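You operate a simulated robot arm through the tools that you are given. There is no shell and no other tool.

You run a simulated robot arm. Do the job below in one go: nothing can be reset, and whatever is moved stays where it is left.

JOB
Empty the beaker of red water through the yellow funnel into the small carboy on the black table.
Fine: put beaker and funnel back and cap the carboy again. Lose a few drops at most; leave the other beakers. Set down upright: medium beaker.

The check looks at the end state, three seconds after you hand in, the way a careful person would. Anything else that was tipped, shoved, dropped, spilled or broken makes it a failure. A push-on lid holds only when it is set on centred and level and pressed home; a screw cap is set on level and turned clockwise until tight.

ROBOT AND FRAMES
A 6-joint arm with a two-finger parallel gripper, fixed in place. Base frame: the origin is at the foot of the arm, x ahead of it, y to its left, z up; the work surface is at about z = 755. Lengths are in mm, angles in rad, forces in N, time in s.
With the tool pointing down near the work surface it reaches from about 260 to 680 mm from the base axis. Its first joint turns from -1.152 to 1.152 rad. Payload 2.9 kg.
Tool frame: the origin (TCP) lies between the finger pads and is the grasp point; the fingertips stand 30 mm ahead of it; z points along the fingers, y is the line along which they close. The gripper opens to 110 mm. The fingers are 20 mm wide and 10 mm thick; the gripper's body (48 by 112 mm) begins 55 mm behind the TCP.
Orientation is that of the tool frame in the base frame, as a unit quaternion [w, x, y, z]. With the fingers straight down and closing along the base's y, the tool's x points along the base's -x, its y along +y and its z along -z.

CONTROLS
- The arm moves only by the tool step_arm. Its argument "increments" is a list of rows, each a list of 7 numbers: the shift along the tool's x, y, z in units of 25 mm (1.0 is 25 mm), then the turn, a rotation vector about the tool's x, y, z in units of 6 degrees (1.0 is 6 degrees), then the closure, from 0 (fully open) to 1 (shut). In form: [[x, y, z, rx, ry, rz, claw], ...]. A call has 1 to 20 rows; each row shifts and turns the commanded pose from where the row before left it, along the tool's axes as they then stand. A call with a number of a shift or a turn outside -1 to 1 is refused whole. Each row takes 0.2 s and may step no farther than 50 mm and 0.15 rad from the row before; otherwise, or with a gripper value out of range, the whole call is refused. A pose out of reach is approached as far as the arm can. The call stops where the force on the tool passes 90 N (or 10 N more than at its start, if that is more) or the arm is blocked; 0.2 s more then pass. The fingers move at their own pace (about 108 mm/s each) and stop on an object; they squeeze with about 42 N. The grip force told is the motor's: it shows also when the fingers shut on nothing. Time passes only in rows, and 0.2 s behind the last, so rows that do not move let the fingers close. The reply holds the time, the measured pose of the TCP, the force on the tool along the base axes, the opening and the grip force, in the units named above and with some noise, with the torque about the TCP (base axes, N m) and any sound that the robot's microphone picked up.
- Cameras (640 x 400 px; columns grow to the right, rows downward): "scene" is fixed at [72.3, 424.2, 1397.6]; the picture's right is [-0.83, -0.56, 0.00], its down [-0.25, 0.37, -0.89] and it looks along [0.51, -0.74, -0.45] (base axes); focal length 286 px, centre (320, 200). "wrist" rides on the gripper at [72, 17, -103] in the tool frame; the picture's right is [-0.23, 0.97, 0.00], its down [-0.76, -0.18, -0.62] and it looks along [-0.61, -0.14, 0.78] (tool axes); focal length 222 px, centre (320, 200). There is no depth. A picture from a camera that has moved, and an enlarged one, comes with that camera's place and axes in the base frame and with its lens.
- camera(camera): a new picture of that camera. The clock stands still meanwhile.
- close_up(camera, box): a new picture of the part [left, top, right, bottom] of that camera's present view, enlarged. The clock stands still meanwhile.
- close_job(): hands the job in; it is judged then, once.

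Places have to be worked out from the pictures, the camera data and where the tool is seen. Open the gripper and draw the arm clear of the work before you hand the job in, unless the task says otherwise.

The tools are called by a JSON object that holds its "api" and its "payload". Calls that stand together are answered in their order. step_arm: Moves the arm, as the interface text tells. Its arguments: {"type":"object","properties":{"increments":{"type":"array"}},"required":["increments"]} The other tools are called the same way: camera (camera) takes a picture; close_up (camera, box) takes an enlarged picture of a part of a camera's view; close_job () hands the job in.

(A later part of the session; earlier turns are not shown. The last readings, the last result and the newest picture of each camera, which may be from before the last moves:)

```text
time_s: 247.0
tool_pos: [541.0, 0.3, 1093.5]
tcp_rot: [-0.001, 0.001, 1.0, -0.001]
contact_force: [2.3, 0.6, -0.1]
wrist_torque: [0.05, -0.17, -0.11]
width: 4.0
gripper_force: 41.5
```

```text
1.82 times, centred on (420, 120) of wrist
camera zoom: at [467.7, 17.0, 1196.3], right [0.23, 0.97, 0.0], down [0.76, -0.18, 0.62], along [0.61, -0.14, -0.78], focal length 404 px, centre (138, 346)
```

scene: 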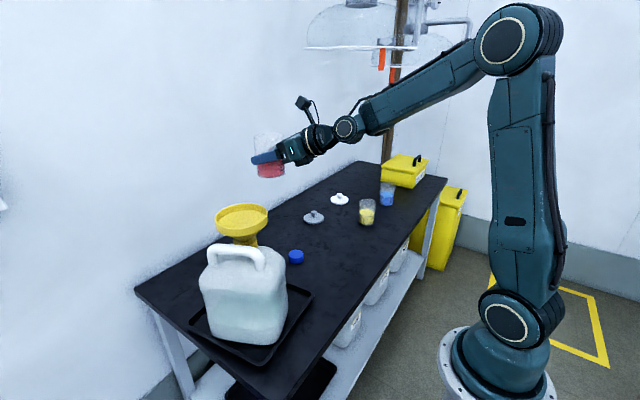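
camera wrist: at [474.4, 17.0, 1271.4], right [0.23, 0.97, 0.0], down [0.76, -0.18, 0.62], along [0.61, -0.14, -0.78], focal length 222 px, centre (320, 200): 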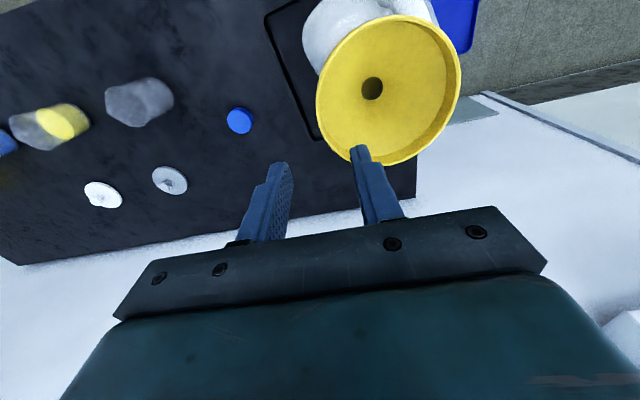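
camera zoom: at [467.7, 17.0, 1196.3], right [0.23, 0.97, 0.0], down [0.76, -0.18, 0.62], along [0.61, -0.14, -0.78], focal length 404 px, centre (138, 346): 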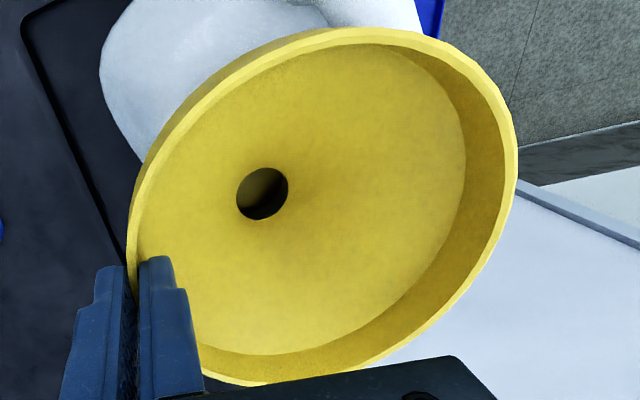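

The wall is gripped. I lift straight up in small steps and watch for drag on the neck.

{"api": "step_arm", "payload": {"increments": [[0, 0, -0.1, 0, 0, 0, 1], [0, 0, -0.1, 0, 0, 0, 1], [0, 0, -0.1, 0, 0, 0, 1], [0, 0, 0, 0, 0, 0, 1]]}}

{"api": "step_arm", "payload": {"increments": [[0, 0, -0.15, 0, 0, 0, 1], [0, 0, -0.15, 0, 0, 0, 1], [0, 0, -0.15, 0, 0, 0, 1], [0, 0, 0, 0, 0, 0, 1]]}}

{"api": "close_up", "payload": {"camera": "scene", "box": [205, 170, 275, 260]}}

```text
time_s: 248.0
tool_pos: [539.9, 0.8, 1099.4]
tcp_rot: [-0.002, 0.0, 1.0, -0.002]
contact_force: [0.3, 0.6, -1.9]
wrist_torque: [-0.02, -0.12, -0.1]
width: 3.9
gripper_force: 41.7
```

```text
time_s: 249.0
tool_pos: [539.8, -0.4, 1112.2]
tcp_rot: [0.0, 0.0, 1.0, -0.001]
contact_force: [2.1, 0.1, -1.7]
wrist_torque: [-0.09, -0.16, -0.11]
width: 3.9
gripper_force: 41.8
```

```text
4.44 times, centred on (240, 215) of scene
camera zoom: at [72.4, 424.2, 1397.6], right [-0.83, -0.56, 0.0], down [-0.25, 0.37, -0.89], along [0.51, -0.74, -0.45], focal length 1269 px, centre (676, 133)
```

zoom: 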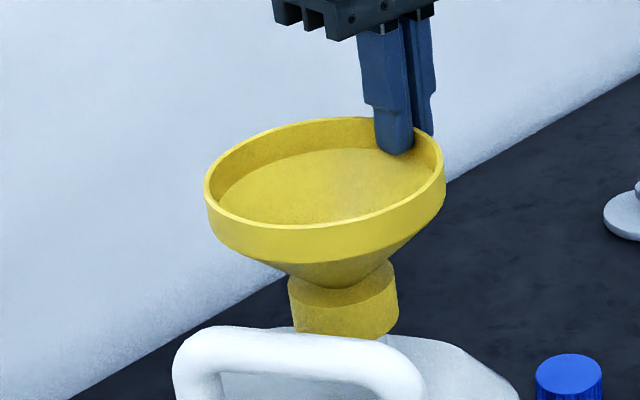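

It comes off freely. I lift it clear of the neck.

{"api": "step_arm", "payload": {"increments": [[0, 0, -0.2, 0, 0, 0, 1], [0, 0, -0.2, 0, 0, 0, 1], [0, 0, -0.3, 0, 0, 0, 1], [0, 0, -0.4, 0, 0, 0, 1], [0, 0, -0.6, 0, 0, 0, 1], [0, 0, -0.6, 0, 0, 0, 1], [0, 0, 0, 0, 0, 0, 1]]}}

{"api": "camera", "payload": {"camera": "wrist"}}

{"api": "close_up", "payload": {"camera": "scene", "box": [180, 130, 320, 350]}}

```text
time_s: 250.6
tool_pos: [540.3, 2.0, 1167.8]
tcp_rot: [0.0, 0.0, 1.0, -0.001]
contact_force: [-0.2, 0.0, -0.6]
wrist_torque: [-0.02, 0.01, 0.02]
width: 3.8
gripper_force: 42.4
```

```text
taken
camera wrist: at [468.4, 18.4, 1273.2], right [0.23, 0.97, 0.0], down [0.76, -0.18, 0.62], along [0.6, -0.14, -0.78], focal length 222 px, centre (320, 200)
```

wrist: 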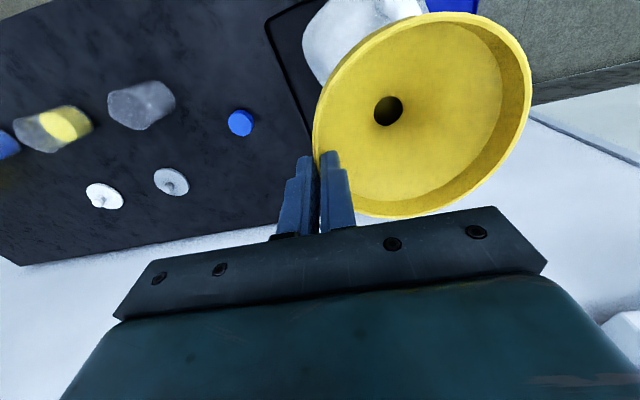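

```text
1.82 times, centred on (250, 240) of scene
camera zoom: at [72.3, 424.2, 1397.6], right [-0.83, -0.56, 0.0], down [-0.25, 0.37, -0.89], along [0.51, -0.74, -0.45], focal length 519 px, centre (447, 127)
```

zoom: 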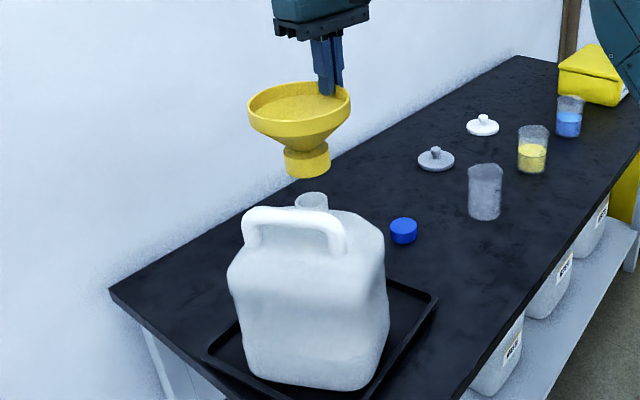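

The funnel hangs level and the neck is free. I carry it back over its original place near (450, -170).

{"api": "step_arm", "payload": {"increments": [[0.36, -0.918, 0, 0, 0, 0, 1], [0.36, -0.918, 0, 0, 0, 0, 1], [0.36, -0.918, 0, 0, 0, 0, 1], [0.36, -0.918, 0, 0, 0, 0, 1], [0.36, -0.918, 0, 0, 0, 0, 1], [0.36, -0.918, 0, 0, 0, 0, 1], [0.36, -0.918, 0, 0, 0, 0, 1], [0.36, -0.918, 0, 0, 0, 0, 1], [0.36, -0.918, 0, 0, 0, 0, 1], [0.36, -0.918, 0, 0, 0, 0, 1]]}}

{"api": "step_arm", "payload": {"increments": [[0, 0, 0.9, 0, 0, 0, 1], [0, 0, 0.9, 0, 0, 0, 1], [0, 0, 0.9, 0, 0, 0, 1], [0, 0, 0.9, 0, 0, 0, 1], [0, 0, 0.9, 0, 0, 0, 1], [0, 0, 0.9, 0, 0, 0, 1], [0, 0, 0.9, 0, 0, 0, 1], [0, 0, 0.9, 0, 0, 0, 1], [0, 0, 0.9, 0, 0, 0, 1], [0, 0, 0.9, 0, 0, 0, 1], [0, 0, 0.9, 0, 0, 0, 1], [0, 0, 0.9, 0, 0, 0, 1], [0, 0, 0.5, 0, 0, 0, 1], [0, 0, 0, 0, 0, 0, 1]]}}

{"api": "close_up", "payload": {"camera": "scene", "box": [280, 190, 380, 300]}}

{"api": "camera", "payload": {"camera": "wrist"}}

```text
time_s: 252.8
tool_pos: [450.2, -228.1, 1171.4]
tcp_rot: [-0.001, 0.0, 1.0, -0.001]
contact_force: [-0.2, -0.4, -1.1]
wrist_torque: [-0.04, -0.02, 0.0]
width: 3.6
gripper_force: 42.1
```

```text
time_s: 255.8
tool_pos: [451.2, -227.6, 887.6]
tcp_rot: [-0.001, 0.0, 1.0, -0.001]
contact_force: [0.1, 0.2, -0.8]
wrist_torque: [-0.06, 0.02, -0.01]
width: 3.4
gripper_force: 42.0
```

```text
3.64 times, centred on (330, 245) of scene
camera zoom: at [72.3, 424.2, 1397.6], right [-0.83, -0.56, 0.0], down [-0.25, 0.37, -0.89], along [0.51, -0.74, -0.45], focal length 1038 px, centre (284, 36)
```

zoom: 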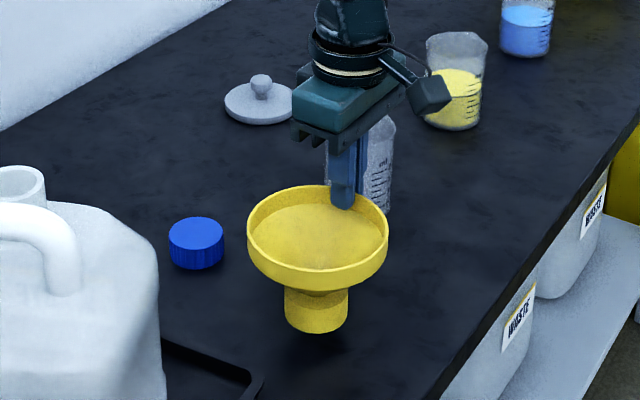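

```text
taken
camera wrist: at [379.2, -211.1, 990.9], right [0.23, 0.97, 0.0], down [0.76, -0.18, 0.62], along [0.61, -0.14, -0.78], focal length 222 px, centre (320, 200)
```

wrist: 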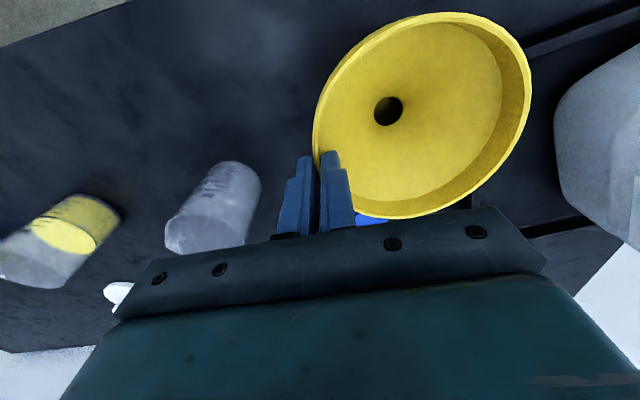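

The funnel is over its spot. I lower it gently until it touches the table.

{"api": "step_arm", "payload": {"increments": [[0, 0, 0.35, 0, 0, 0, 1], [0, 0, 0.3, 0, 0, 0, 1], [0, 0, 0, 0, 0, 0, 1]]}}

{"api": "step_arm", "payload": {"increments": [[0, 0, 0.08, 0, 0, 0, 1], [0, 0, 0.08, 0, 0, 0, 1], [0, 0, 0, 0, 0, 0, 1]]}}

{"api": "step_arm", "payload": {"increments": [[0, 0, 0.06, 0, 0, 0, 1], [0, 0, 0, 0, 0, 0, 1]]}}

{"api": "step_arm", "payload": {"increments": [[0, 0, 0.06, 0, 0, 0, 1], [0, 0, 0, 0, 0, 0, 1]]}}

```text
time_s: 256.6
tool_pos: [450.5, -227.5, 871.5]
tcp_rot: [0.0, 0.0, 1.0, -0.001]
contact_force: [1.1, -0.4, -1.5]
wrist_torque: [-0.06, -0.05, 0.01]
width: 3.6
gripper_force: 42.0
```

```text
time_s: 257.4
tool_pos: [450.3, -228.2, 866.8]
tcp_rot: [-0.001, 0.001, 1.0, 0.0]
contact_force: [-0.1, 0.6, -0.3]
wrist_torque: [-0.05, -0.02, 0.0]
width: 3.6
gripper_force: 42.7
```

```text
time_s: 258.0
tool_pos: [449.3, -228.8, 864.8]
tcp_rot: [-0.001, 0.0, 1.0, 0.0]
contact_force: [0.1, -0.1, -1.3]
wrist_torque: [-0.07, -0.02, -0.01]
width: 3.8
gripper_force: 41.7
```

```text
time_s: 258.6
tool_pos: [449.3, -229.1, 863.7]
tcp_rot: [-0.002, 0.0, 1.0, -0.001]
contact_force: [-1.1, -1.9, 8.9]
wrist_torque: [0.11, 0.35, 0.07]
width: 3.8
gripper_force: 42.0
```

The funnel touches the table (9 N). I ease off slightly, open the fingers a little and rise out of the bowl.

{"api": "step_arm", "payload": {"increments": [[0, 0, -0.01, 0, 0, 0, 1], [0, 0, 0, 0, 0, 0, 0.92], [0, 0, 0, 0, 0, 0, 0.86], [0, 0, 0, 0, 0, 0, 0.8], [0, 0, 0, 0, 0, 0, 0.8]]}}

{"api": "step_arm", "payload": {"increments": [[0, 0, -0.2, 0, 0, 0, 0.8], [0, 0, -0.6, 0, 0, 0, 0.8], [0, 0, -1, 0, 0, 0, 0.8], [0, 0, -1, 0, 0, 0, 0.6], [0, 0, -1, 0, 0, 0, 0.4], [0, 0, -1, 0, 0, 0, 0.4], [0, 0, 0, 0, 0, 0, 0.4]]}}

{"api": "camera", "payload": {"camera": "wrist"}}

{"api": "close_up", "payload": {"camera": "scene", "box": [280, 190, 380, 300]}}

```text
time_s: 259.8
tool_pos: [449.7, -229.3, 863.7]
tcp_rot: [-0.001, 0.0, 1.0, -0.001]
contact_force: [0.0, -0.1, 0.1]
wrist_torque: [-0.02, 0.01, 0.0]
width: 22.0
gripper_force: 0.1
```

```text
time_s: 261.4
tool_pos: [448.7, -228.0, 983.4]
tcp_rot: [-0.001, 0.0, 1.0, -0.001]
contact_force: [-0.6, -0.7, -0.6]
wrist_torque: [0.0, -0.01, 0.01]
width: 66.2
gripper_force: 0.1
```

```text
taken
camera wrist: at [377.0, -211.6, 1089.0], right [0.23, 0.97, 0.0], down [0.76, -0.18, 0.62], along [0.6, -0.14, -0.78], focal length 222 px, centre (320, 200)
```

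wrist: 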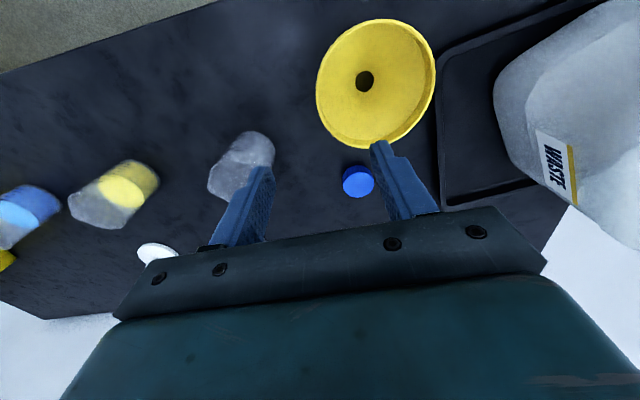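

```text
3.64 times, centred on (330, 245) of scene
camera zoom: at [72.3, 424.2, 1397.6], right [-0.83, -0.56, 0.0], down [-0.25, 0.37, -0.89], along [0.51, -0.74, -0.45], focal length 1038 px, centre (284, 36)
```

zoom: 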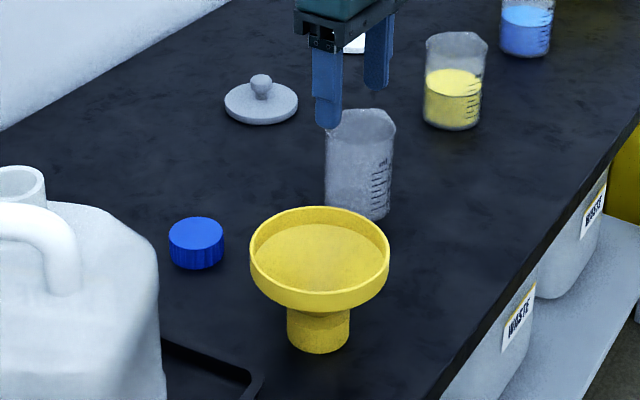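

The funnel stands upright in its place. Now I go above the blue cap to pick it up again.

{"api": "step_arm", "payload": {"increments": [[-0.857, 0.176, 0, 0, 0, 0, 0.4], [-0.857, 0.176, 0, 0, 0, 0, 0.4], [-0.857, 0.176, 0, 0, 0, 0, 0.4], [-0.857, 0.176, 0, 0, 0, 0, 0.4], [-0.857, 0.176, 0, 0, 0, 0, 0.4], [-0.857, 0.176, 0, 0, 0, 0, 0.4], [-0.857, 0.176, 0, 0, 0, 0, 0.4], [0, 0, 1, 0, 0, 0, 0.4], [0, 0, 1, 0, 0, 0, 0.4], [0, 0, 1, 0, 0, 0, 0.4], [0, 0, 1, 0, 0, 0, 0.4], [0, 0, 0, 0, 0, 0, 0.4]]}}

{"api": "close_up", "payload": {"camera": "wrist", "box": [220, 40, 420, 200]}}

```text
time_s: 264.0
tool_pos: [600.6, -196.8, 882.3]
tcp_rot: [-0.001, 0.0, 1.0, -0.001]
contact_force: [-0.4, 0.6, 0.5]
wrist_torque: [0.01, 0.01, -0.01]
width: 66.1
gripper_force: 0.2
```

```text
2.50 times, centred on (320, 120) of wrist
camera zoom: at [528.9, -180.7, 986.3], right [0.23, 0.97, 0.0], down [0.76, -0.18, 0.62], along [0.61, -0.14, -0.78], focal length 555 px, centre (320, 400)
```

zoom: 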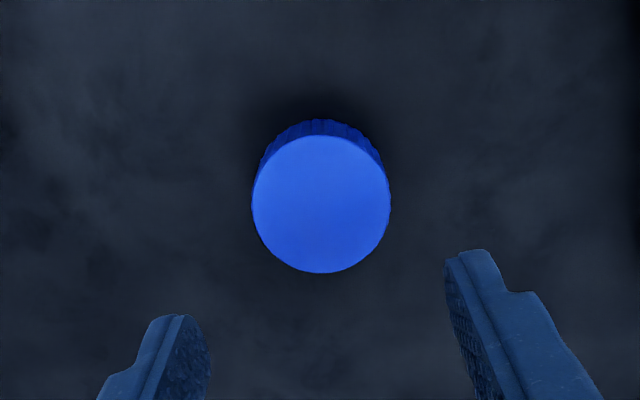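

The cap is centred under the tool. To have a long clockwise stroke later, I first turn the open gripper 138 degrees counterclockwise here, then grip.

{"api": "step_arm", "payload": {"increments": [[0, 0, 0, 0, 0, -1, 0.4], [0, 0, 0, 0, 0, -1, 0.4], [0, 0, 0, 0, 0, -1, 0.4], [0, 0, 0, 0, 0, -1, 0.4], [0, 0, 0, 0, 0, -1, 0.4], [0, 0, 0, 0, 0, -1, 0.4], [0, 0, 0, 0, 0, -1, 0.4], [0, 0, 0, 0, 0, -1, 0.4], [0, 0, 0, 0, 0, -1, 0.4], [0, 0, 0, 0, 0, -1, 0.4], [0, 0, 0, 0, 0, -1, 0.4], [0, 0, 0, 0, 0, -1, 0.4]]}}

{"api": "step_arm", "payload": {"increments": [[0, 0, 0, 0, 0, -1, 0.4], [0, 0, 0, 0, 0, -1, 0.4], [0, 0, 0, 0, 0, -1, 0.4], [0, 0, 0, 0, 0, -1, 0.4], [0, 0, 0, 0, 0, -1, 0.4], [0, 0, 0, 0, 0, -1, 0.4], [0, 0, 0, 0, 0, -1, 0.4], [0, 0, 0, 0, 0, -1, 0.4], [0, 0, 0, 0, 0, -1, 0.4], [0, 0, 0, 0, 0, -1, 0.4], [0, 0, 0, 0, 0, -1, 0.4], [0, 0, 0, 0, 0, 0, 0.4]]}}

{"api": "close_up", "payload": {"camera": "wrist", "box": [220, 40, 420, 200]}}

```text
time_s: 266.6
tool_pos: [598.7, -197.9, 886.2]
tcp_rot: [-0.001, -0.588, 0.809, 0.001]
contact_force: [-0.7, -0.3, 0.7]
wrist_torque: [0.01, 0.02, -0.01]
width: 66.2
gripper_force: 0.1
```

```text
time_s: 269.2
tool_pos: [599.8, -198.0, 884.4]
tcp_rot: [0.002, 0.934, -0.358, -0.001]
contact_force: [0.5, 0.2, -0.5]
wrist_torque: [0.01, -0.02, 0.01]
width: 65.8
gripper_force: 0.1
```

```text
2.50 times, centred on (320, 120) of wrist
camera zoom: at [642.7, -258.9, 988.6], right [-0.82, -0.57, 0.0], down [-0.45, 0.64, 0.62], along [-0.36, 0.51, -0.78], focal length 555 px, centre (320, 400)
```

zoom: 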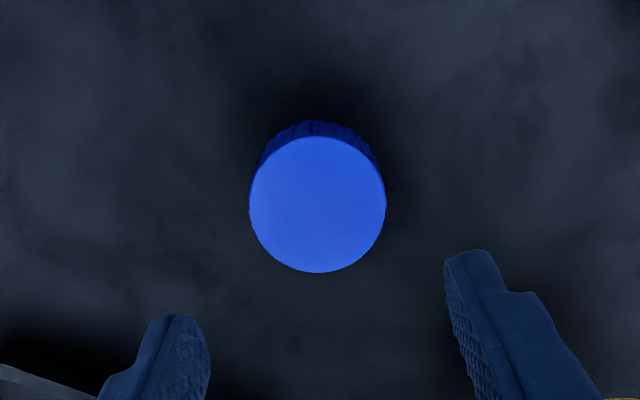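

Centred again within a millimetre. I lower over the cap.

{"api": "step_arm", "payload": {"increments": [[0, 0, 1, 0, 0, 0, 0.4], [0, 0, 1, 0, 0, 0, 0.4], [0, 0, 0.9, 0, 0, 0, 0.4], [0, 0, 0.7, 0, 0, 0, 0.4], [0, 0, 0, 0, 0, 0, 0.4]]}}

{"api": "step_arm", "payload": {"increments": [[0, 0, 0, 0, 0, 0, 0.4], [0, 0, 0, 0, 0, 0, 0.4]]}}

{"api": "close_up", "payload": {"camera": "scene", "box": [260, 220, 340, 280]}}

```text
time_s: 270.4
tool_pos: [598.1, -197.4, 792.8]
tcp_rot: [0.001, 0.934, -0.358, 0.0]
contact_force: [-0.3, -0.1, -0.4]
wrist_torque: [0.0, 0.0, -0.02]
width: 65.7
gripper_force: 0.0
```

```text
time_s: 271.0
tool_pos: [599.1, -196.4, 793.1]
tcp_rot: [0.002, 0.934, -0.358, -0.001]
contact_force: [-0.1, -1.1, -0.1]
wrist_torque: [0.03, -0.01, -0.01]
width: 66.0
gripper_force: 0.2
```

```text
6.67 times, centred on (300, 250) of scene
camera zoom: at [72.3, 424.2, 1397.6], right [-0.83, -0.56, 0.0], down [-0.25, 0.37, -0.89], along [0.51, -0.74, -0.45], focal length 1903 px, centre (453, -133)
```

zoom: 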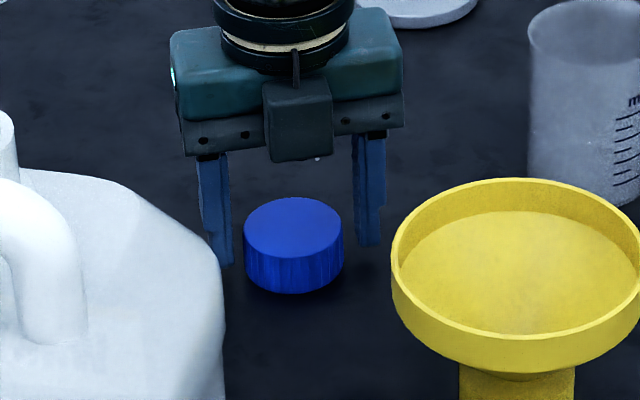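

I go 3 mm lower and close on the cap.

{"api": "step_arm", "payload": {"increments": [[0, 0, 0.12, 0, 0, 0, 0.4], [0, 0, 0, 0, 0, 0, 0.45], [0, 0, 0, 0, 0, 0, 0.52], [0, 0, 0, 0, 0, 0, 1], [0, 0, 0, 0, 0, 0, 1], [0, 0, 0, 0, 0, 0, 1]]}}

{"api": "close_up", "payload": {"camera": "wrist", "box": [220, 80, 420, 220]}}

{"api": "close_up", "payload": {"camera": "scene", "box": [260, 220, 340, 280]}}

```text
time_s: 272.4
tool_pos: [598.7, -196.5, 789.8]
tcp_rot: [0.002, 0.934, -0.358, 0.0]
contact_force: [1.2, -0.1, -0.2]
wrist_torque: [0.0, 0.0, 0.03]
width: 50.7
gripper_force: 41.9
```

```text
2.86 times, centred on (320, 150) of wrist
camera zoom: at [641.3, -258.5, 894.4], right [-0.82, -0.57, 0.0], down [-0.45, 0.64, 0.62], along [-0.36, 0.51, -0.78], focal length 635 px, centre (320, 343)
```

zoom: 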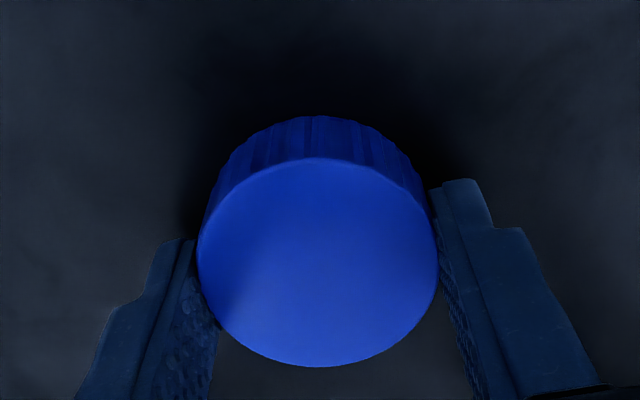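

```text
6.67 times, centred on (300, 250) of scene
camera zoom: at [72.3, 424.2, 1397.6], right [-0.83, -0.56, 0.0], down [-0.25, 0.37, -0.89], along [0.51, -0.74, -0.45], focal length 1903 px, centre (453, -133)
```

zoom: 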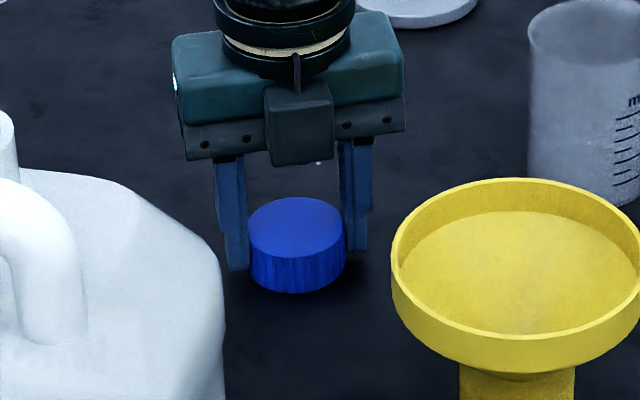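

The cap is gripped level. I lift it and carry it near the carboy, first to a spot beside the neck where the wrist camera can see the neck opening past the cap.

{"api": "step_arm", "payload": {"increments": [[0, 0, -0.3, 0, 0, 0, 1], [0, 0, -0.7, 0, 0, 0, 1], [0, 0, -1, 0, 0, 0, 1], [0, 0, -1, 0, 0, 0, 1], [0, 0, -1, 0, 0, 0, 1], [0, 0, -1, 0, 0, 0, 1], [0, 0, -1, 0, 0, 0, 1], [0, 0, -1, 0, 0, 0, 1], [0, 0, -1, 0, 0, 0, 1], [0, 0, -1, 0, 0, 0, 1], [0, 0, -1, 0, 0, 0, 1], [0, 0, -1, 0, 0, 0, 1], [0, 0, -1, 0, 0, 0, 1], [0, 0, -1, 0, 0, 0, 1]]}}

{"api": "step_arm", "payload": {"increments": [[-0.837, -0.508, 0, 0, 0, 0, 1], [-0.837, -0.508, 0, 0, 0, 0, 1], [-0.837, -0.508, 0, 0, 0, 0, 1], [-0.837, -0.508, 0, 0, 0, 0, 1], [-0.837, -0.508, 0, 0, 0, 0, 1], [-0.837, -0.508, 0, 0, 0, 0, 1], [-0.837, -0.508, 0, 0, 0, 0, 1], [-0.837, -0.508, 0, 0, 0, 0, 1], [-0.837, -0.508, 0, 0, 0, 0, 1], [-0.837, -0.508, 0, 0, 0, 0, 1], [-0.837, -0.508, 0, 0, 0, 0, 1], [-0.837, -0.508, 0, 0, 0, 0, 1], [-0.837, -0.508, 0, 0, 0, 0, 1], [0, 0, 0, 0, 0, 0, 1]]}}

{"api": "camera", "payload": {"camera": "wrist"}}

{"api": "camera", "payload": {"camera": "scene"}}

```text
time_s: 275.4
tool_pos: [599.5, -197.1, 1117.7]
tcp_rot: [0.001, 0.933, -0.359, -0.001]
contact_force: [0.4, -0.6, -0.6]
wrist_torque: [0.0, 0.01, 0.02]
width: 50.4
gripper_force: 42.2
```

```text
time_s: 278.4
tool_pos: [527.7, 108.7, 1129.6]
tcp_rot: [0.001, 0.933, -0.359, -0.003]
contact_force: [0.1, -0.1, -0.3]
wrist_torque: [0.02, 0.01, -0.03]
width: 50.6
gripper_force: 41.8
out of reach, approached as far as the arm can: row 8, 9, 10, 12
```

```text
taken
camera wrist: at [570.5, 47.7, 1233.4], right [-0.82, -0.57, 0.01], down [-0.44, 0.64, 0.62], along [-0.36, 0.51, -0.78], focal length 222 px, centre (320, 200)
```

wrist: 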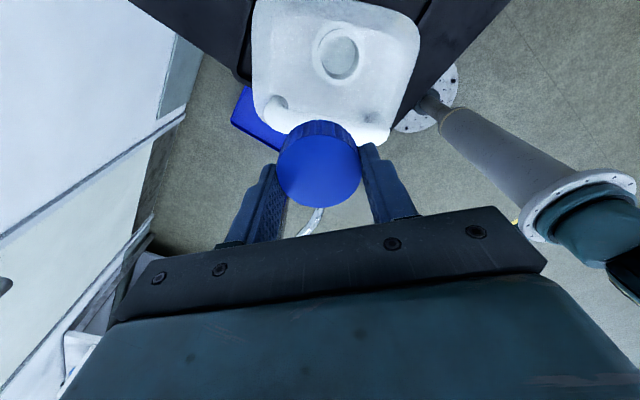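

```text
taken
```

scene: 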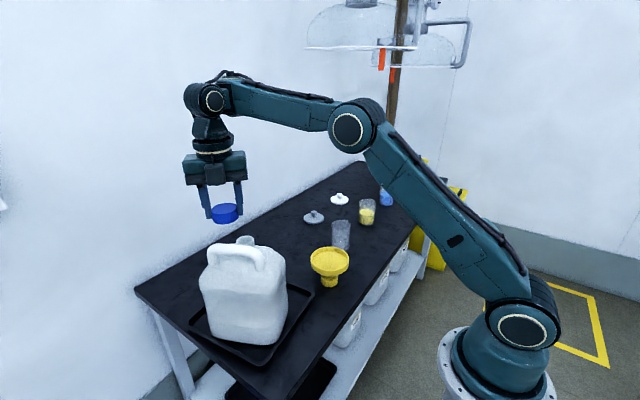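

I can see the neck opening past the cap. I zoom to measure its centre.

{"api": "close_up", "payload": {"camera": "wrist", "box": [270, 0, 410, 120]}}

{"api": "close_up", "payload": {"camera": "scene", "box": [190, 180, 290, 280]}}

```text
3.33 times, centred on (340, 60) of wrist
camera zoom: at [570.5, 47.7, 1233.4], right [-0.82, -0.57, 0.01], down [-0.44, 0.64, 0.62], along [-0.36, 0.51, -0.78], focal length 740 px, centre (253, 667)
```

zoom: 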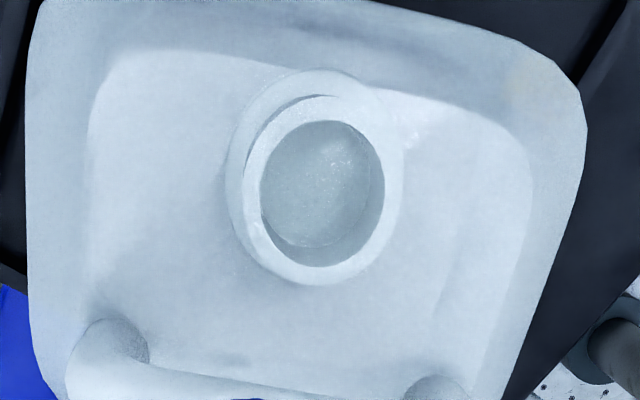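

```text
4.00 times, centred on (240, 230) of scene
camera zoom: at [72.3, 424.2, 1397.6], right [-0.83, -0.56, 0.0], down [-0.25, 0.37, -0.89], along [0.51, -0.74, -0.45], focal length 1142 px, centre (640, 80)
```

zoom: 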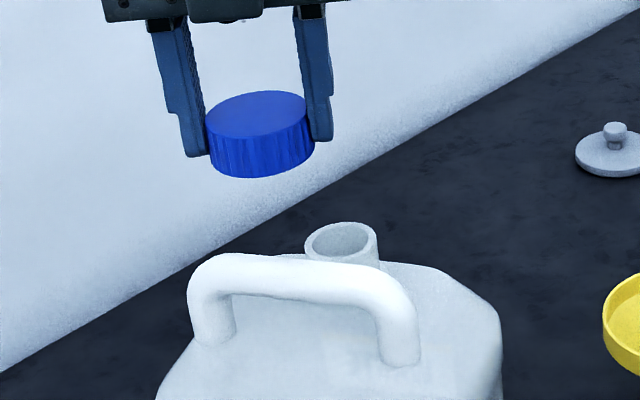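

The neck centre comes out at (540.4, 57.9). I also check how the cap sits in the fingers now.

{"api": "close_up", "payload": {"camera": "wrist", "box": [220, 80, 420, 220]}}

```text
2.86 times, centred on (320, 150) of wrist
camera zoom: at [570.5, 47.7, 1233.4], right [-0.82, -0.57, 0.01], down [-0.44, 0.64, 0.62], along [-0.36, 0.51, -0.78], focal length 635 px, centre (320, 343)
```

zoom: 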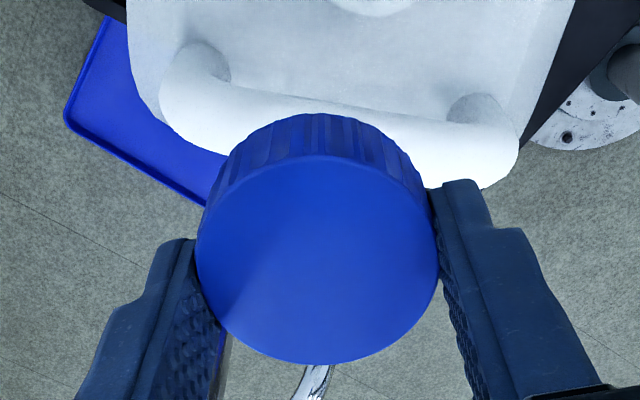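

The cap sits about 1.5 mm toward the camera side in the fingers. I place it over the neck accordingly and look from the scene camera.

{"api": "step_arm", "payload": {"increments": [[0.56, 0.385, 0, 0, 0, 0, 1], [0.56, 0.385, 0, 0, 0, 0, 1], [0.56, 0.385, 0, 0, 0, 0, 1], [0, 0, 0.5, 0, 0, 0, 1], [0, 0, 0.5, 0, 0, 0, 1], [0, 0, 0.5, 0, 0, 0, 1], [0, 0, 0.5, 0, 0, 0, 1], [0, 0, 0.4, 0, 0, 0, 1], [0, 0, 0, 0, 0, 0, 1]]}}

{"api": "close_up", "payload": {"camera": "scene", "box": [225, 200, 265, 250]}}

```text
time_s: 280.4
tool_pos: [564.9, 62.1, 1090.2]
tcp_rot: [0.003, 0.934, -0.358, -0.001]
contact_force: [1.0, -0.7, -0.4]
wrist_torque: [0.0, -0.02, -0.03]
width: 50.4
gripper_force: 42.2
out of reach, approached as far as the arm can: row 4, 5, 6, 7, 8
```

```text
8.00 times, centred on (245, 225) of scene
camera zoom: at [72.3, 424.2, 1397.6], right [-0.83, -0.56, 0.0], down [-0.25, 0.37, -0.89], along [0.51, -0.74, -0.45], focal length 2284 px, centre (920, 0)
```

zoom: 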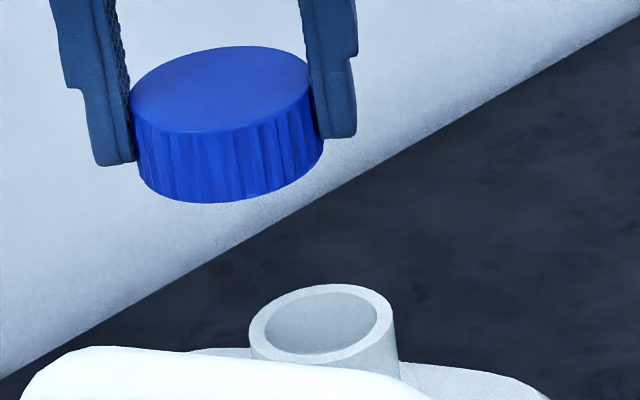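

The descent drifted 25 mm in x: the arm is near some joint limit in this wrist configuration. I look closely at the arm before going on.

{"api": "camera", "payload": {"camera": "scene"}}

{"api": "close_up", "payload": {"camera": "scene", "box": [150, 60, 310, 240]}}

```text
taken
```

scene: 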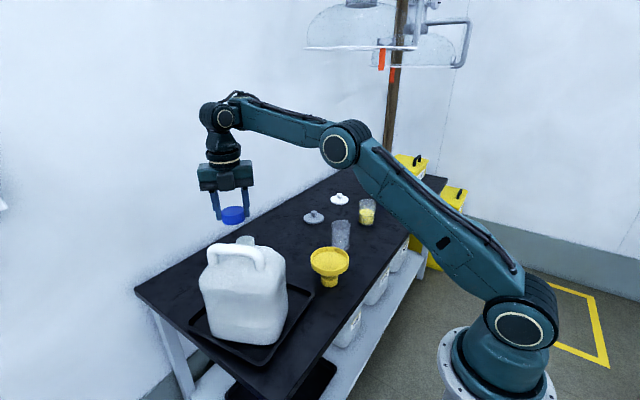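

```text
2.22 times, centred on (230, 150) of scene
camera zoom: at [72.3, 424.2, 1397.6], right [-0.83, -0.56, 0.0], down [-0.25, 0.37, -0.89], along [0.51, -0.74, -0.45], focal length 634 px, centre (520, 311)
```

zoom: 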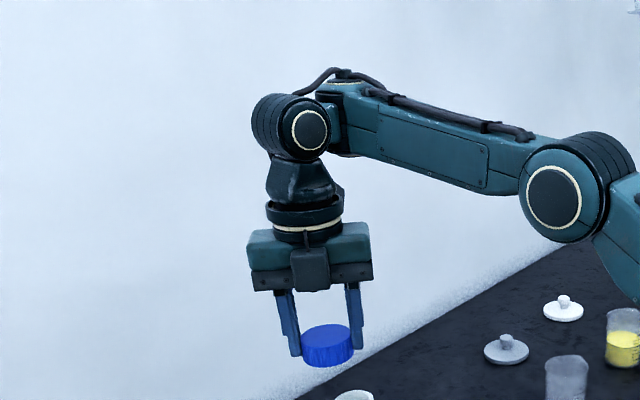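

The wrist's fourth joint is swivelled from the earlier manoeuvre, which shifts the last joint's range. I rotate the cap 48 degrees clockwise in the air, away from that limit, and check that the motion is exact again.

{"api": "step_arm", "payload": {"increments": [[0, 0, 0, 0, 0, 1, 1], [0, 0, 0, 0, 0, 1, 1], [0, 0, 0, 0, 0, 1, 1], [0, 0, 0, 0, 0, 1, 1], [0, 0, 0, 0, 0, 1, 1], [0, 0, 0, 0, 0, 1, 1], [0, 0, 0, 0, 0, 1, 1], [0, 0, 0, 0, 0, 1, 1], [0, 0, 0, 0, 0, 0, 1]]}}

{"api": "close_up", "payload": {"camera": "scene", "box": [150, 60, 310, 240]}}

```text
time_s: 282.4
tool_pos: [564.9, 61.7, 1091.1]
tcp_rot: [-0.001, -0.706, 0.708, 0.001]
contact_force: [0.0, -0.2, -0.5]
wrist_torque: [-0.03, 0.01, 0.02]
width: 50.7
gripper_force: 42.2
```

```text
2.22 times, centred on (230, 150) of scene
camera zoom: at [72.3, 424.2, 1397.6], right [-0.83, -0.56, 0.0], down [-0.25, 0.37, -0.89], along [0.51, -0.74, -0.45], focal length 634 px, centre (520, 311)
```

zoom: 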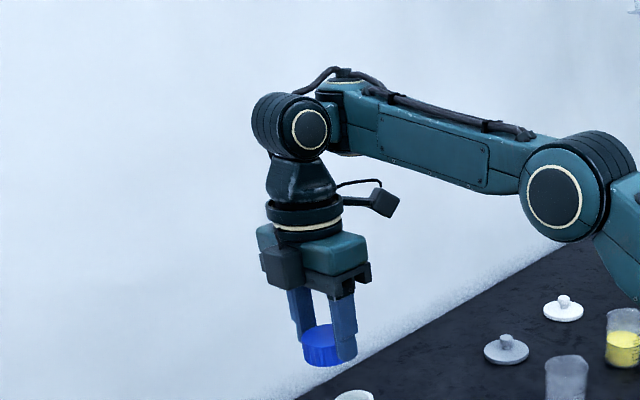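

The pose is exact again at yaw 90. I take a wrist view to re-measure neck and cap from here.

{"api": "camera", "payload": {"camera": "wrist"}}

{"api": "close_up", "payload": {"camera": "wrist", "box": [220, 60, 420, 220]}}

```text
taken
camera wrist: at [548.7, -11.1, 1195.0], right [-0.97, 0.23, 0.0], down [0.18, 0.76, 0.62], along [0.14, 0.61, -0.78], focal length 222 px, centre (320, 200)
```

wrist: 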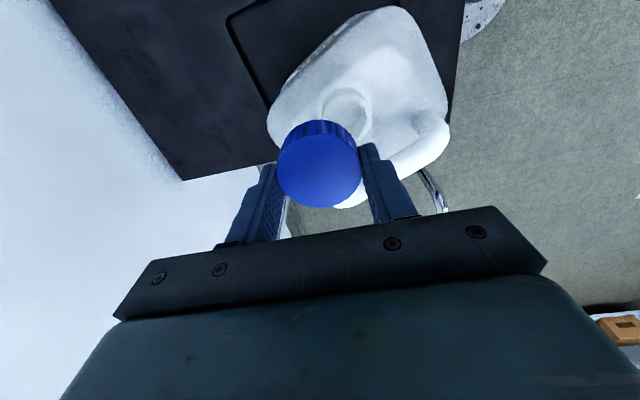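

```text
2.50 times, centred on (320, 140) of wrist
camera zoom: at [548.7, -11.1, 1195.0], right [-0.97, 0.23, 0.0], down [0.18, 0.76, 0.62], along [0.14, 0.61, -0.78], focal length 555 px, centre (320, 350)
```

zoom: 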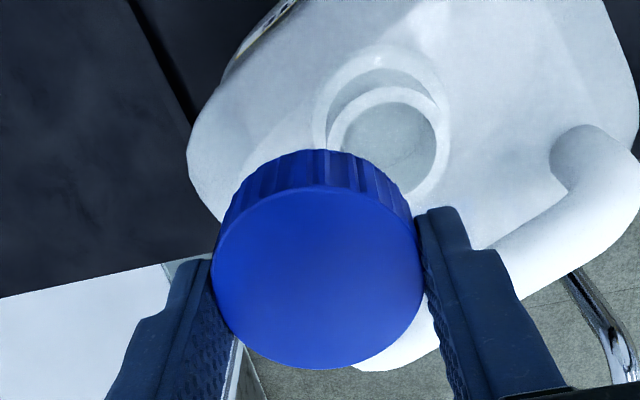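

Both measurements agree on the neck at about (540.3, 57.8). I shift the cap over it and lower to just above the neck.

{"api": "step_arm", "payload": {"increments": [[0.054, 0.488, 0, 0, 0, 0, 1], [0.054, 0.488, 0, 0, 0, 0, 1], [0, 0, 0.5, 0, 0, 0, 1], [0, 0, 0.5, 0, 0, 0, 1], [0, 0, 0.3, 0, 0, 0, 1], [0, 0, 0, 0, 0, 0, 1]]}}

{"api": "close_up", "payload": {"camera": "scene", "box": [225, 200, 265, 250]}}

{"api": "close_up", "payload": {"camera": "wrist", "box": [220, 60, 420, 220]}}

```text
time_s: 283.8
tool_pos: [569.8, 62.4, 1078.7]
tcp_rot: [-0.002, -0.707, 0.708, 0.002]
contact_force: [0.1, 0.6, 0.2]
wrist_torque: [0.02, -0.01, -0.01]
width: 50.4
gripper_force: 41.7
out of reach, approached as far as the arm can: row 1, 2, 3, 4, 5
```

```text
8.00 times, centred on (245, 225) of scene
camera zoom: at [72.3, 424.2, 1397.6], right [-0.83, -0.56, 0.0], down [-0.25, 0.37, -0.89], along [0.51, -0.74, -0.45], focal length 2284 px, centre (920, 0)
```

zoom: 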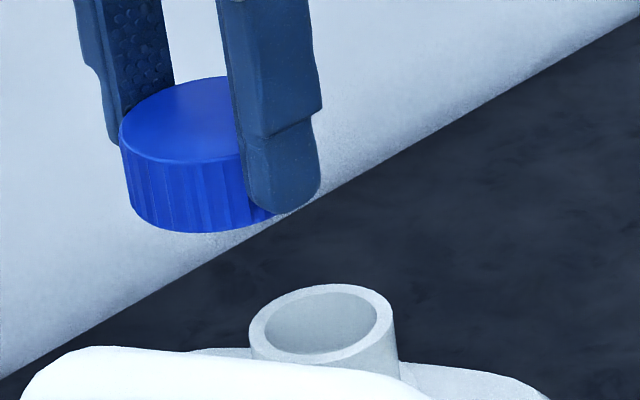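

```text
2.50 times, centred on (320, 140) of wrist
camera zoom: at [555.8, -9.6, 1182.9], right [-0.97, 0.23, 0.01], down [0.18, 0.76, 0.62], along [0.14, 0.61, -0.78], focal length 555 px, centre (320, 350)
```

zoom: 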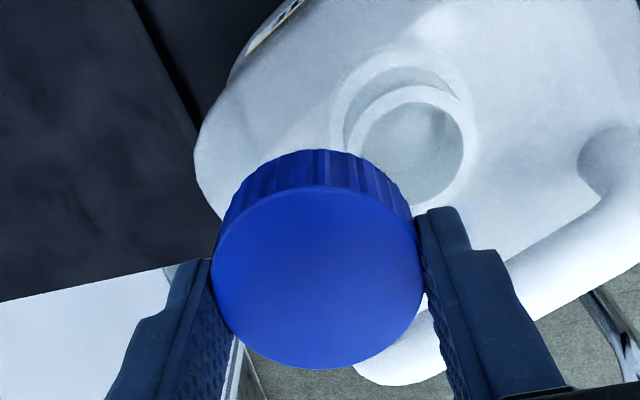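

This height is close to a wrist singularity (forearm level with the tool straight down). I rise to z of about 1170, where the wrist should straighten out, and check the position.

{"api": "step_arm", "payload": {"increments": [[0, 0, -0.5, 0, 0, 0, 1], [0, 0, -0.5, 0, 0, 0, 1], [0, 0, -0.5, 0, 0, 0, 1], [0, 0, -0.5, 0, 0, 0, 1]]}}

{"api": "step_arm", "payload": {"increments": [[0, 0, -0.5, 0, 0, 0, 1], [0, 0, -0.5, 0, 0, 0, 1], [0, 0, -0.5, 0, 0, 0, 1], [0, 0, 0, 0, 0, 0, 1]]}}

{"api": "close_up", "payload": {"camera": "scene", "box": [150, 20, 310, 200]}}

```text
time_s: 284.8
tool_pos: [571.8, 63.6, 1130.9]
tcp_rot: [0.001, 0.707, -0.707, 0.0]
contact_force: [0.2, 0.6, -0.7]
wrist_torque: [0.01, 0.0, 0.0]
width: 50.5
gripper_force: 42.3
```

```text
time_s: 285.8
tool_pos: [571.9, 61.6, 1168.1]
tcp_rot: [-0.001, -0.707, 0.707, 0.0]
contact_force: [-1.2, 0.9, -1.2]
wrist_torque: [0.01, 0.01, -0.01]
width: 50.7
gripper_force: 42.1
```

```text
2.22 times, centred on (230, 110) of scene
camera zoom: at [72.3, 424.2, 1397.6], right [-0.83, -0.56, 0.0], down [-0.25, 0.37, -0.89], along [0.51, -0.74, -0.45], focal length 634 px, centre (520, 400)
```

zoom: 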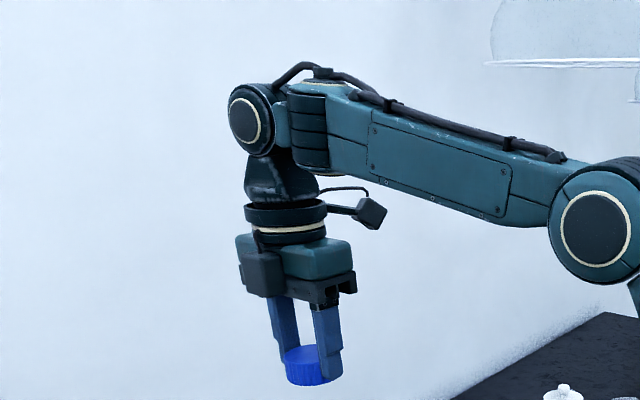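

The wrist has straightened out. I move over the neck at this height and then descend straight down through the critical height.

{"api": "step_arm", "payload": {"increments": [[0.032, 0.311, 0, 0, 0, 0, 1], [0.032, 0.311, 0, 0, 0, 0, 1], [0.032, 0.311, 0, 0, 0, 0, 1], [0.032, 0.311, 0, 0, 0, 0, 1], [0, 0, 0, 0, 0, 0, 1]]}}

{"api": "step_arm", "payload": {"increments": [[0, 0, 0.4, 0, 0, 0, 1], [0, 0, 0.4, 0, 0, 0, 1], [0, 0, 0.4, 0, 0, 0, 1], [0, 0, 0.4, 0, 0, 0, 1]]}}

{"api": "close_up", "payload": {"camera": "scene", "box": [150, 40, 310, 240]}}

```text
time_s: 287.0
tool_pos: [541.0, 58.3, 1166.9]
tcp_rot: [0.002, 0.708, -0.707, -0.001]
contact_force: [0.1, -0.3, -0.6]
wrist_torque: [0.0, 0.03, -0.01]
width: 50.5
gripper_force: 42.7
```

```text
time_s: 288.0
tool_pos: [541.6, 59.5, 1126.2]
tcp_rot: [-0.001, -0.707, 0.707, 0.0]
contact_force: [-0.2, 0.1, 0.0]
wrist_torque: [-0.01, 0.02, -0.01]
width: 50.2
gripper_force: 42.3
```

```text
2.00 times, centred on (230, 140) of scene
camera zoom: at [72.3, 424.2, 1397.6], right [-0.83, -0.56, 0.0], down [-0.25, 0.37, -0.89], along [0.51, -0.74, -0.45], focal length 571 px, centre (500, 320)
```

zoom: 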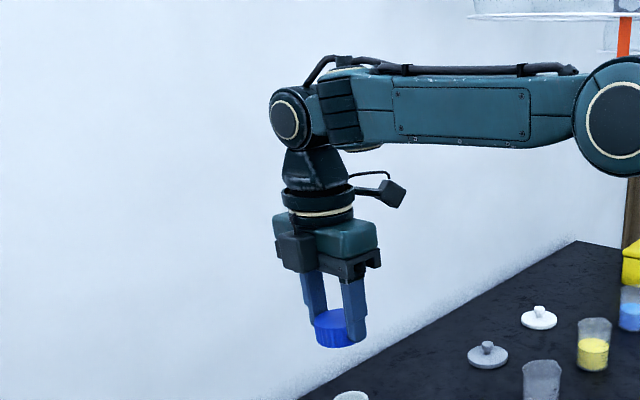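

No drift so far. I continue straight down to z of about 1085, watching the flags.

{"api": "step_arm", "payload": {"increments": [[0, 0, 0.3, 0, 0, 0, 1], [0, 0, 0.3, 0, 0, 0, 1], [0, 0, 0.3, 0, 0, 0, 1]]}}

{"api": "step_arm", "payload": {"increments": [[0, 0, 0.3, 0, 0, 0, 1], [0, 0, 0.3, 0, 0, 0, 1]]}}

{"api": "close_up", "payload": {"camera": "scene", "box": [150, 40, 310, 240]}}

```text
time_s: 288.8
tool_pos: [541.7, 58.9, 1104.8]
tcp_rot: [0.001, 0.707, -0.707, 0.0]
contact_force: [0.3, 0.5, -0.1]
wrist_torque: [-0.01, 0.01, 0.04]
width: 50.4
gripper_force: 41.5
```

```text
time_s: 289.4
tool_pos: [542.0, 57.5, 1088.4]
tcp_rot: [-0.001, -0.707, 0.707, 0.0]
contact_force: [0.0, 0.6, 0.2]
wrist_torque: [0.01, 0.01, -0.01]
width: 50.5
gripper_force: 41.9
```

```text
2.00 times, centred on (230, 140) of scene
camera zoom: at [72.3, 424.2, 1397.6], right [-0.83, -0.56, 0.0], down [-0.25, 0.37, -0.89], along [0.51, -0.74, -0.45], focal length 571 px, centre (500, 320)
```

zoom: 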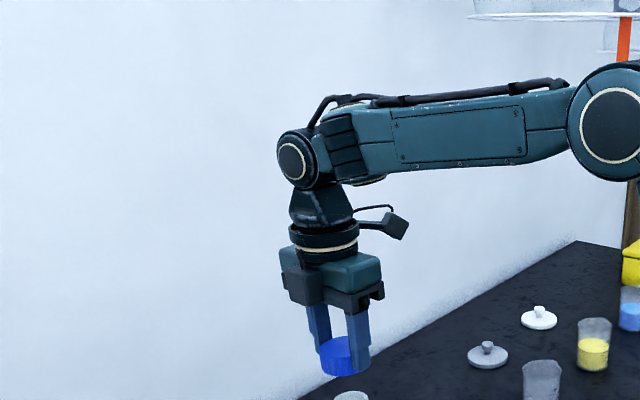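

The wrist stays straight now. I lower to about 8 mm above the neck and check the alignment in close-up.

{"api": "step_arm", "payload": {"increments": [[0, 0, 0.3, 0, 0, 0, 1], [0, 0, 0.3, 0, 0, 0, 1], [0, 0, 0.3, 0, 0, 0, 1], [0, 0, 0.3, 0, 0, 0, 1], [0, 0, 0.2, 0, 0, 0, 1], [0, 0, 0, 0, 0, 0, 1]]}}

{"api": "close_up", "payload": {"camera": "scene", "box": [225, 215, 265, 250]}}

{"api": "close_up", "payload": {"camera": "wrist", "box": [220, 60, 420, 220]}}

```text
time_s: 290.8
tool_pos: [540.5, 58.3, 1055.5]
tcp_rot: [-0.001, -0.707, 0.707, 0.0]
contact_force: [0.1, 0.3, -0.9]
wrist_torque: [0.0, 0.01, -0.01]
width: 50.6
gripper_force: 42.4
```

```text
11.43 times, centred on (245, 232) of scene
camera zoom: at [72.3, 424.2, 1397.6], right [-0.83, -0.56, 0.0], down [-0.25, 0.37, -0.89], along [0.51, -0.74, -0.45], focal length 3263 px, centre (1177, -171)
```

zoom: 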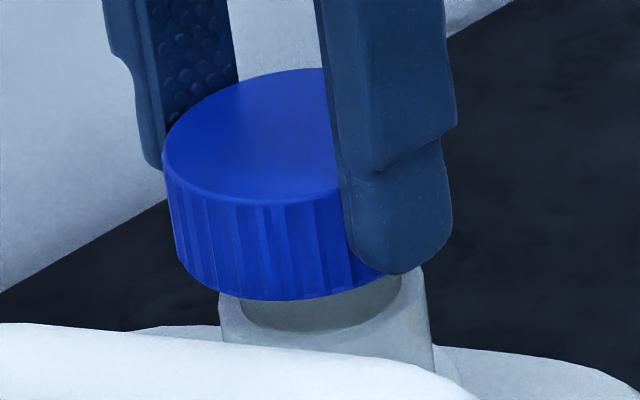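

```text
2.50 times, centred on (320, 140) of wrist
camera zoom: at [525.0, -13.2, 1159.0], right [-0.97, 0.23, 0.0], down [0.18, 0.76, 0.62], along [0.14, 0.61, -0.78], focal length 555 px, centre (320, 350)
```

zoom: 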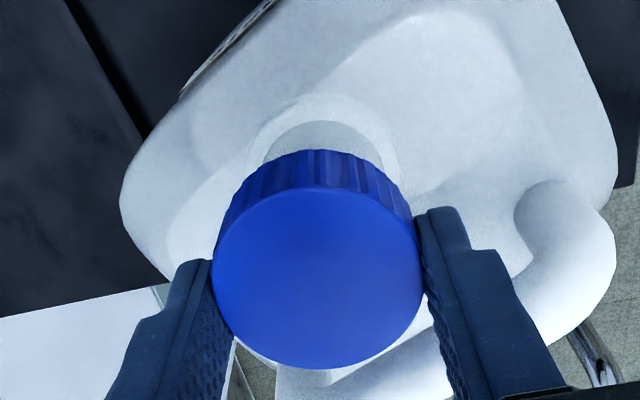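

The cap is about 3 mm too far to +x/+y relative to the neck in both views. I shift it by (-2.4, -1.8) mm and look again.

{"api": "step_arm", "payload": {"increments": [[0.072, 0.096, 0, 0, 0, 0, 1], [0, 0, 0, 0, 0, 0, 1]]}}

{"api": "close_up", "payload": {"camera": "scene", "box": [225, 215, 265, 250]}}

{"api": "close_up", "payload": {"camera": "wrist", "box": [260, 80, 380, 180]}}

```text
time_s: 291.4
tool_pos: [538.1, 57.7, 1055.1]
tcp_rot: [0.001, 0.707, -0.707, -0.001]
contact_force: [-0.4, 0.1, 0.0]
wrist_torque: [0.03, 0.05, 0.04]
width: 50.7
gripper_force: 41.8
```

```text
11.43 times, centred on (245, 232) of scene
camera zoom: at [72.3, 424.2, 1397.6], right [-0.83, -0.56, 0.0], down [-0.25, 0.37, -0.89], along [0.51, -0.74, -0.45], focal length 3263 px, centre (1177, -171)
```

zoom: 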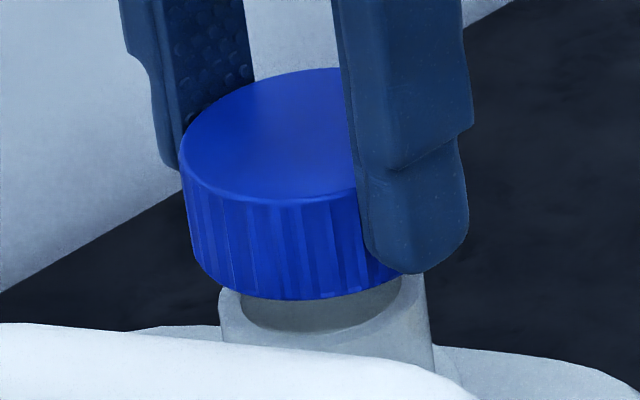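

```text
4.00 times, centred on (320, 130) of wrist
camera zoom: at [522.5, -15.3, 1158.9], right [-0.97, 0.23, 0.0], down [0.18, 0.76, 0.62], along [0.14, 0.61, -0.78], focal length 888 px, centre (320, 480)
```

zoom: 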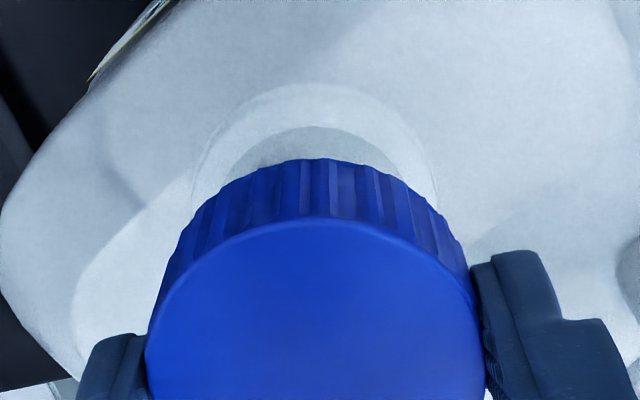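

Alignment is now within about a millimetre. I add 1 mm in +y and lower the cap onto the neck in small steps, reading the force.

{"api": "step_arm", "payload": {"increments": [[-0.04, 0, 0.2, 0, 0, 0, 1], [0, 0, 0.2, 0, 0, 0, 1], [0, 0, 0, 0, 0, 0, 1]]}}

{"api": "step_arm", "payload": {"increments": [[0, 0, 0.12, 0, 0, 0, 1], [0, 0, 0.12, 0, 0, 0, 1], [0, 0, 0, 0, 0, 0, 1]]}}

{"api": "step_arm", "payload": {"increments": [[0, 0, 0.12, 0, 0, 0, 1], [0, 0, 0.12, 0, 0, 0, 1], [0, 0, 0, 0, 0, 0, 1]]}}

{"api": "close_up", "payload": {"camera": "scene", "box": [225, 215, 265, 250]}}

```text
time_s: 292.2
tool_pos: [537.8, 57.8, 1045.6]
tcp_rot: [0.001, 0.707, -0.707, 0.001]
contact_force: [-0.7, 0.1, -1.3]
wrist_torque: [0.04, -0.01, 0.0]
width: 50.4
gripper_force: 42.3
```

```text
time_s: 293.0
tool_pos: [539.3, 57.7, 1039.8]
tcp_rot: [0.0, -0.707, 0.708, -0.001]
contact_force: [-2.8, -0.8, 10.2]
wrist_torque: [0.15, -0.05, 0.05]
width: 50.5
gripper_force: 41.5
```

```text
time_s: 293.8
tool_pos: [538.0, 57.8, 1028.7]
tcp_rot: [-0.003, -0.706, 0.708, 0.003]
contact_force: [2.0, -1.7, -1.0]
wrist_torque: [-0.03, -0.03, -0.03]
width: 50.7
gripper_force: 41.8
```

```text
11.43 times, centred on (245, 232) of scene
camera zoom: at [72.4, 424.1, 1397.6], right [-0.83, -0.56, 0.0], down [-0.25, 0.37, -0.89], along [0.51, -0.74, -0.45], focal length 3263 px, centre (1177, -171)
```

zoom: 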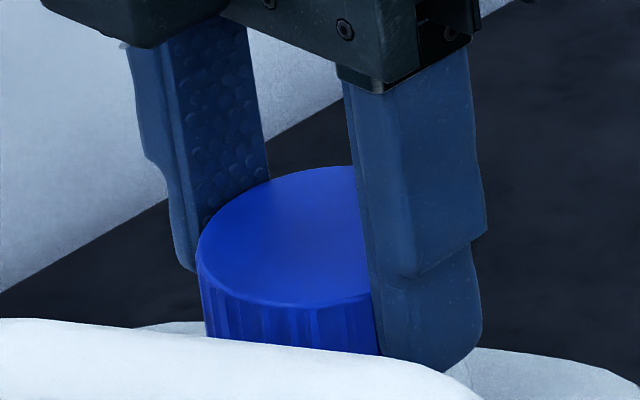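

The cap slipped over the neck edge and is now around the neck. I lower further to find where it seats.

{"api": "step_arm", "payload": {"increments": [[0, 0, 0.08, 0, 0, 0, 1], [0, 0, 0, 0, 0, 0, 1]]}}

{"api": "step_arm", "payload": {"increments": [[0, 0, 0.08, 0, 0, 0, 1], [0, 0, 0, 0, 0, 0, 1]]}}

{"api": "step_arm", "payload": {"increments": [[0, 0, 0.06, 0, 0, 0, 1], [0, 0, 0, 0, 0, 0, 1]]}}

```text
time_s: 294.4
tool_pos: [538.5, 57.2, 1030.6]
tcp_rot: [-0.002, -0.707, 0.708, 0.001]
contact_force: [0.5, -1.6, 0.2]
wrist_torque: [0.01, -0.01, -0.03]
width: 50.5
gripper_force: 42.1
```

```text
time_s: 295.0
tool_pos: [538.7, 57.6, 1029.3]
tcp_rot: [-0.002, -0.707, 0.707, 0.001]
contact_force: [0.9, 0.5, -0.6]
wrist_torque: [0.01, 0.02, 0.02]
width: 50.5
gripper_force: 42.4
```

```text
time_s: 295.6
tool_pos: [537.7, 58.1, 1027.6]
tcp_rot: [0.001, 0.708, -0.706, 0.0]
contact_force: [0.2, 1.0, -0.4]
wrist_torque: [-0.02, 0.0, -0.02]
width: 50.5
gripper_force: 42.4
```

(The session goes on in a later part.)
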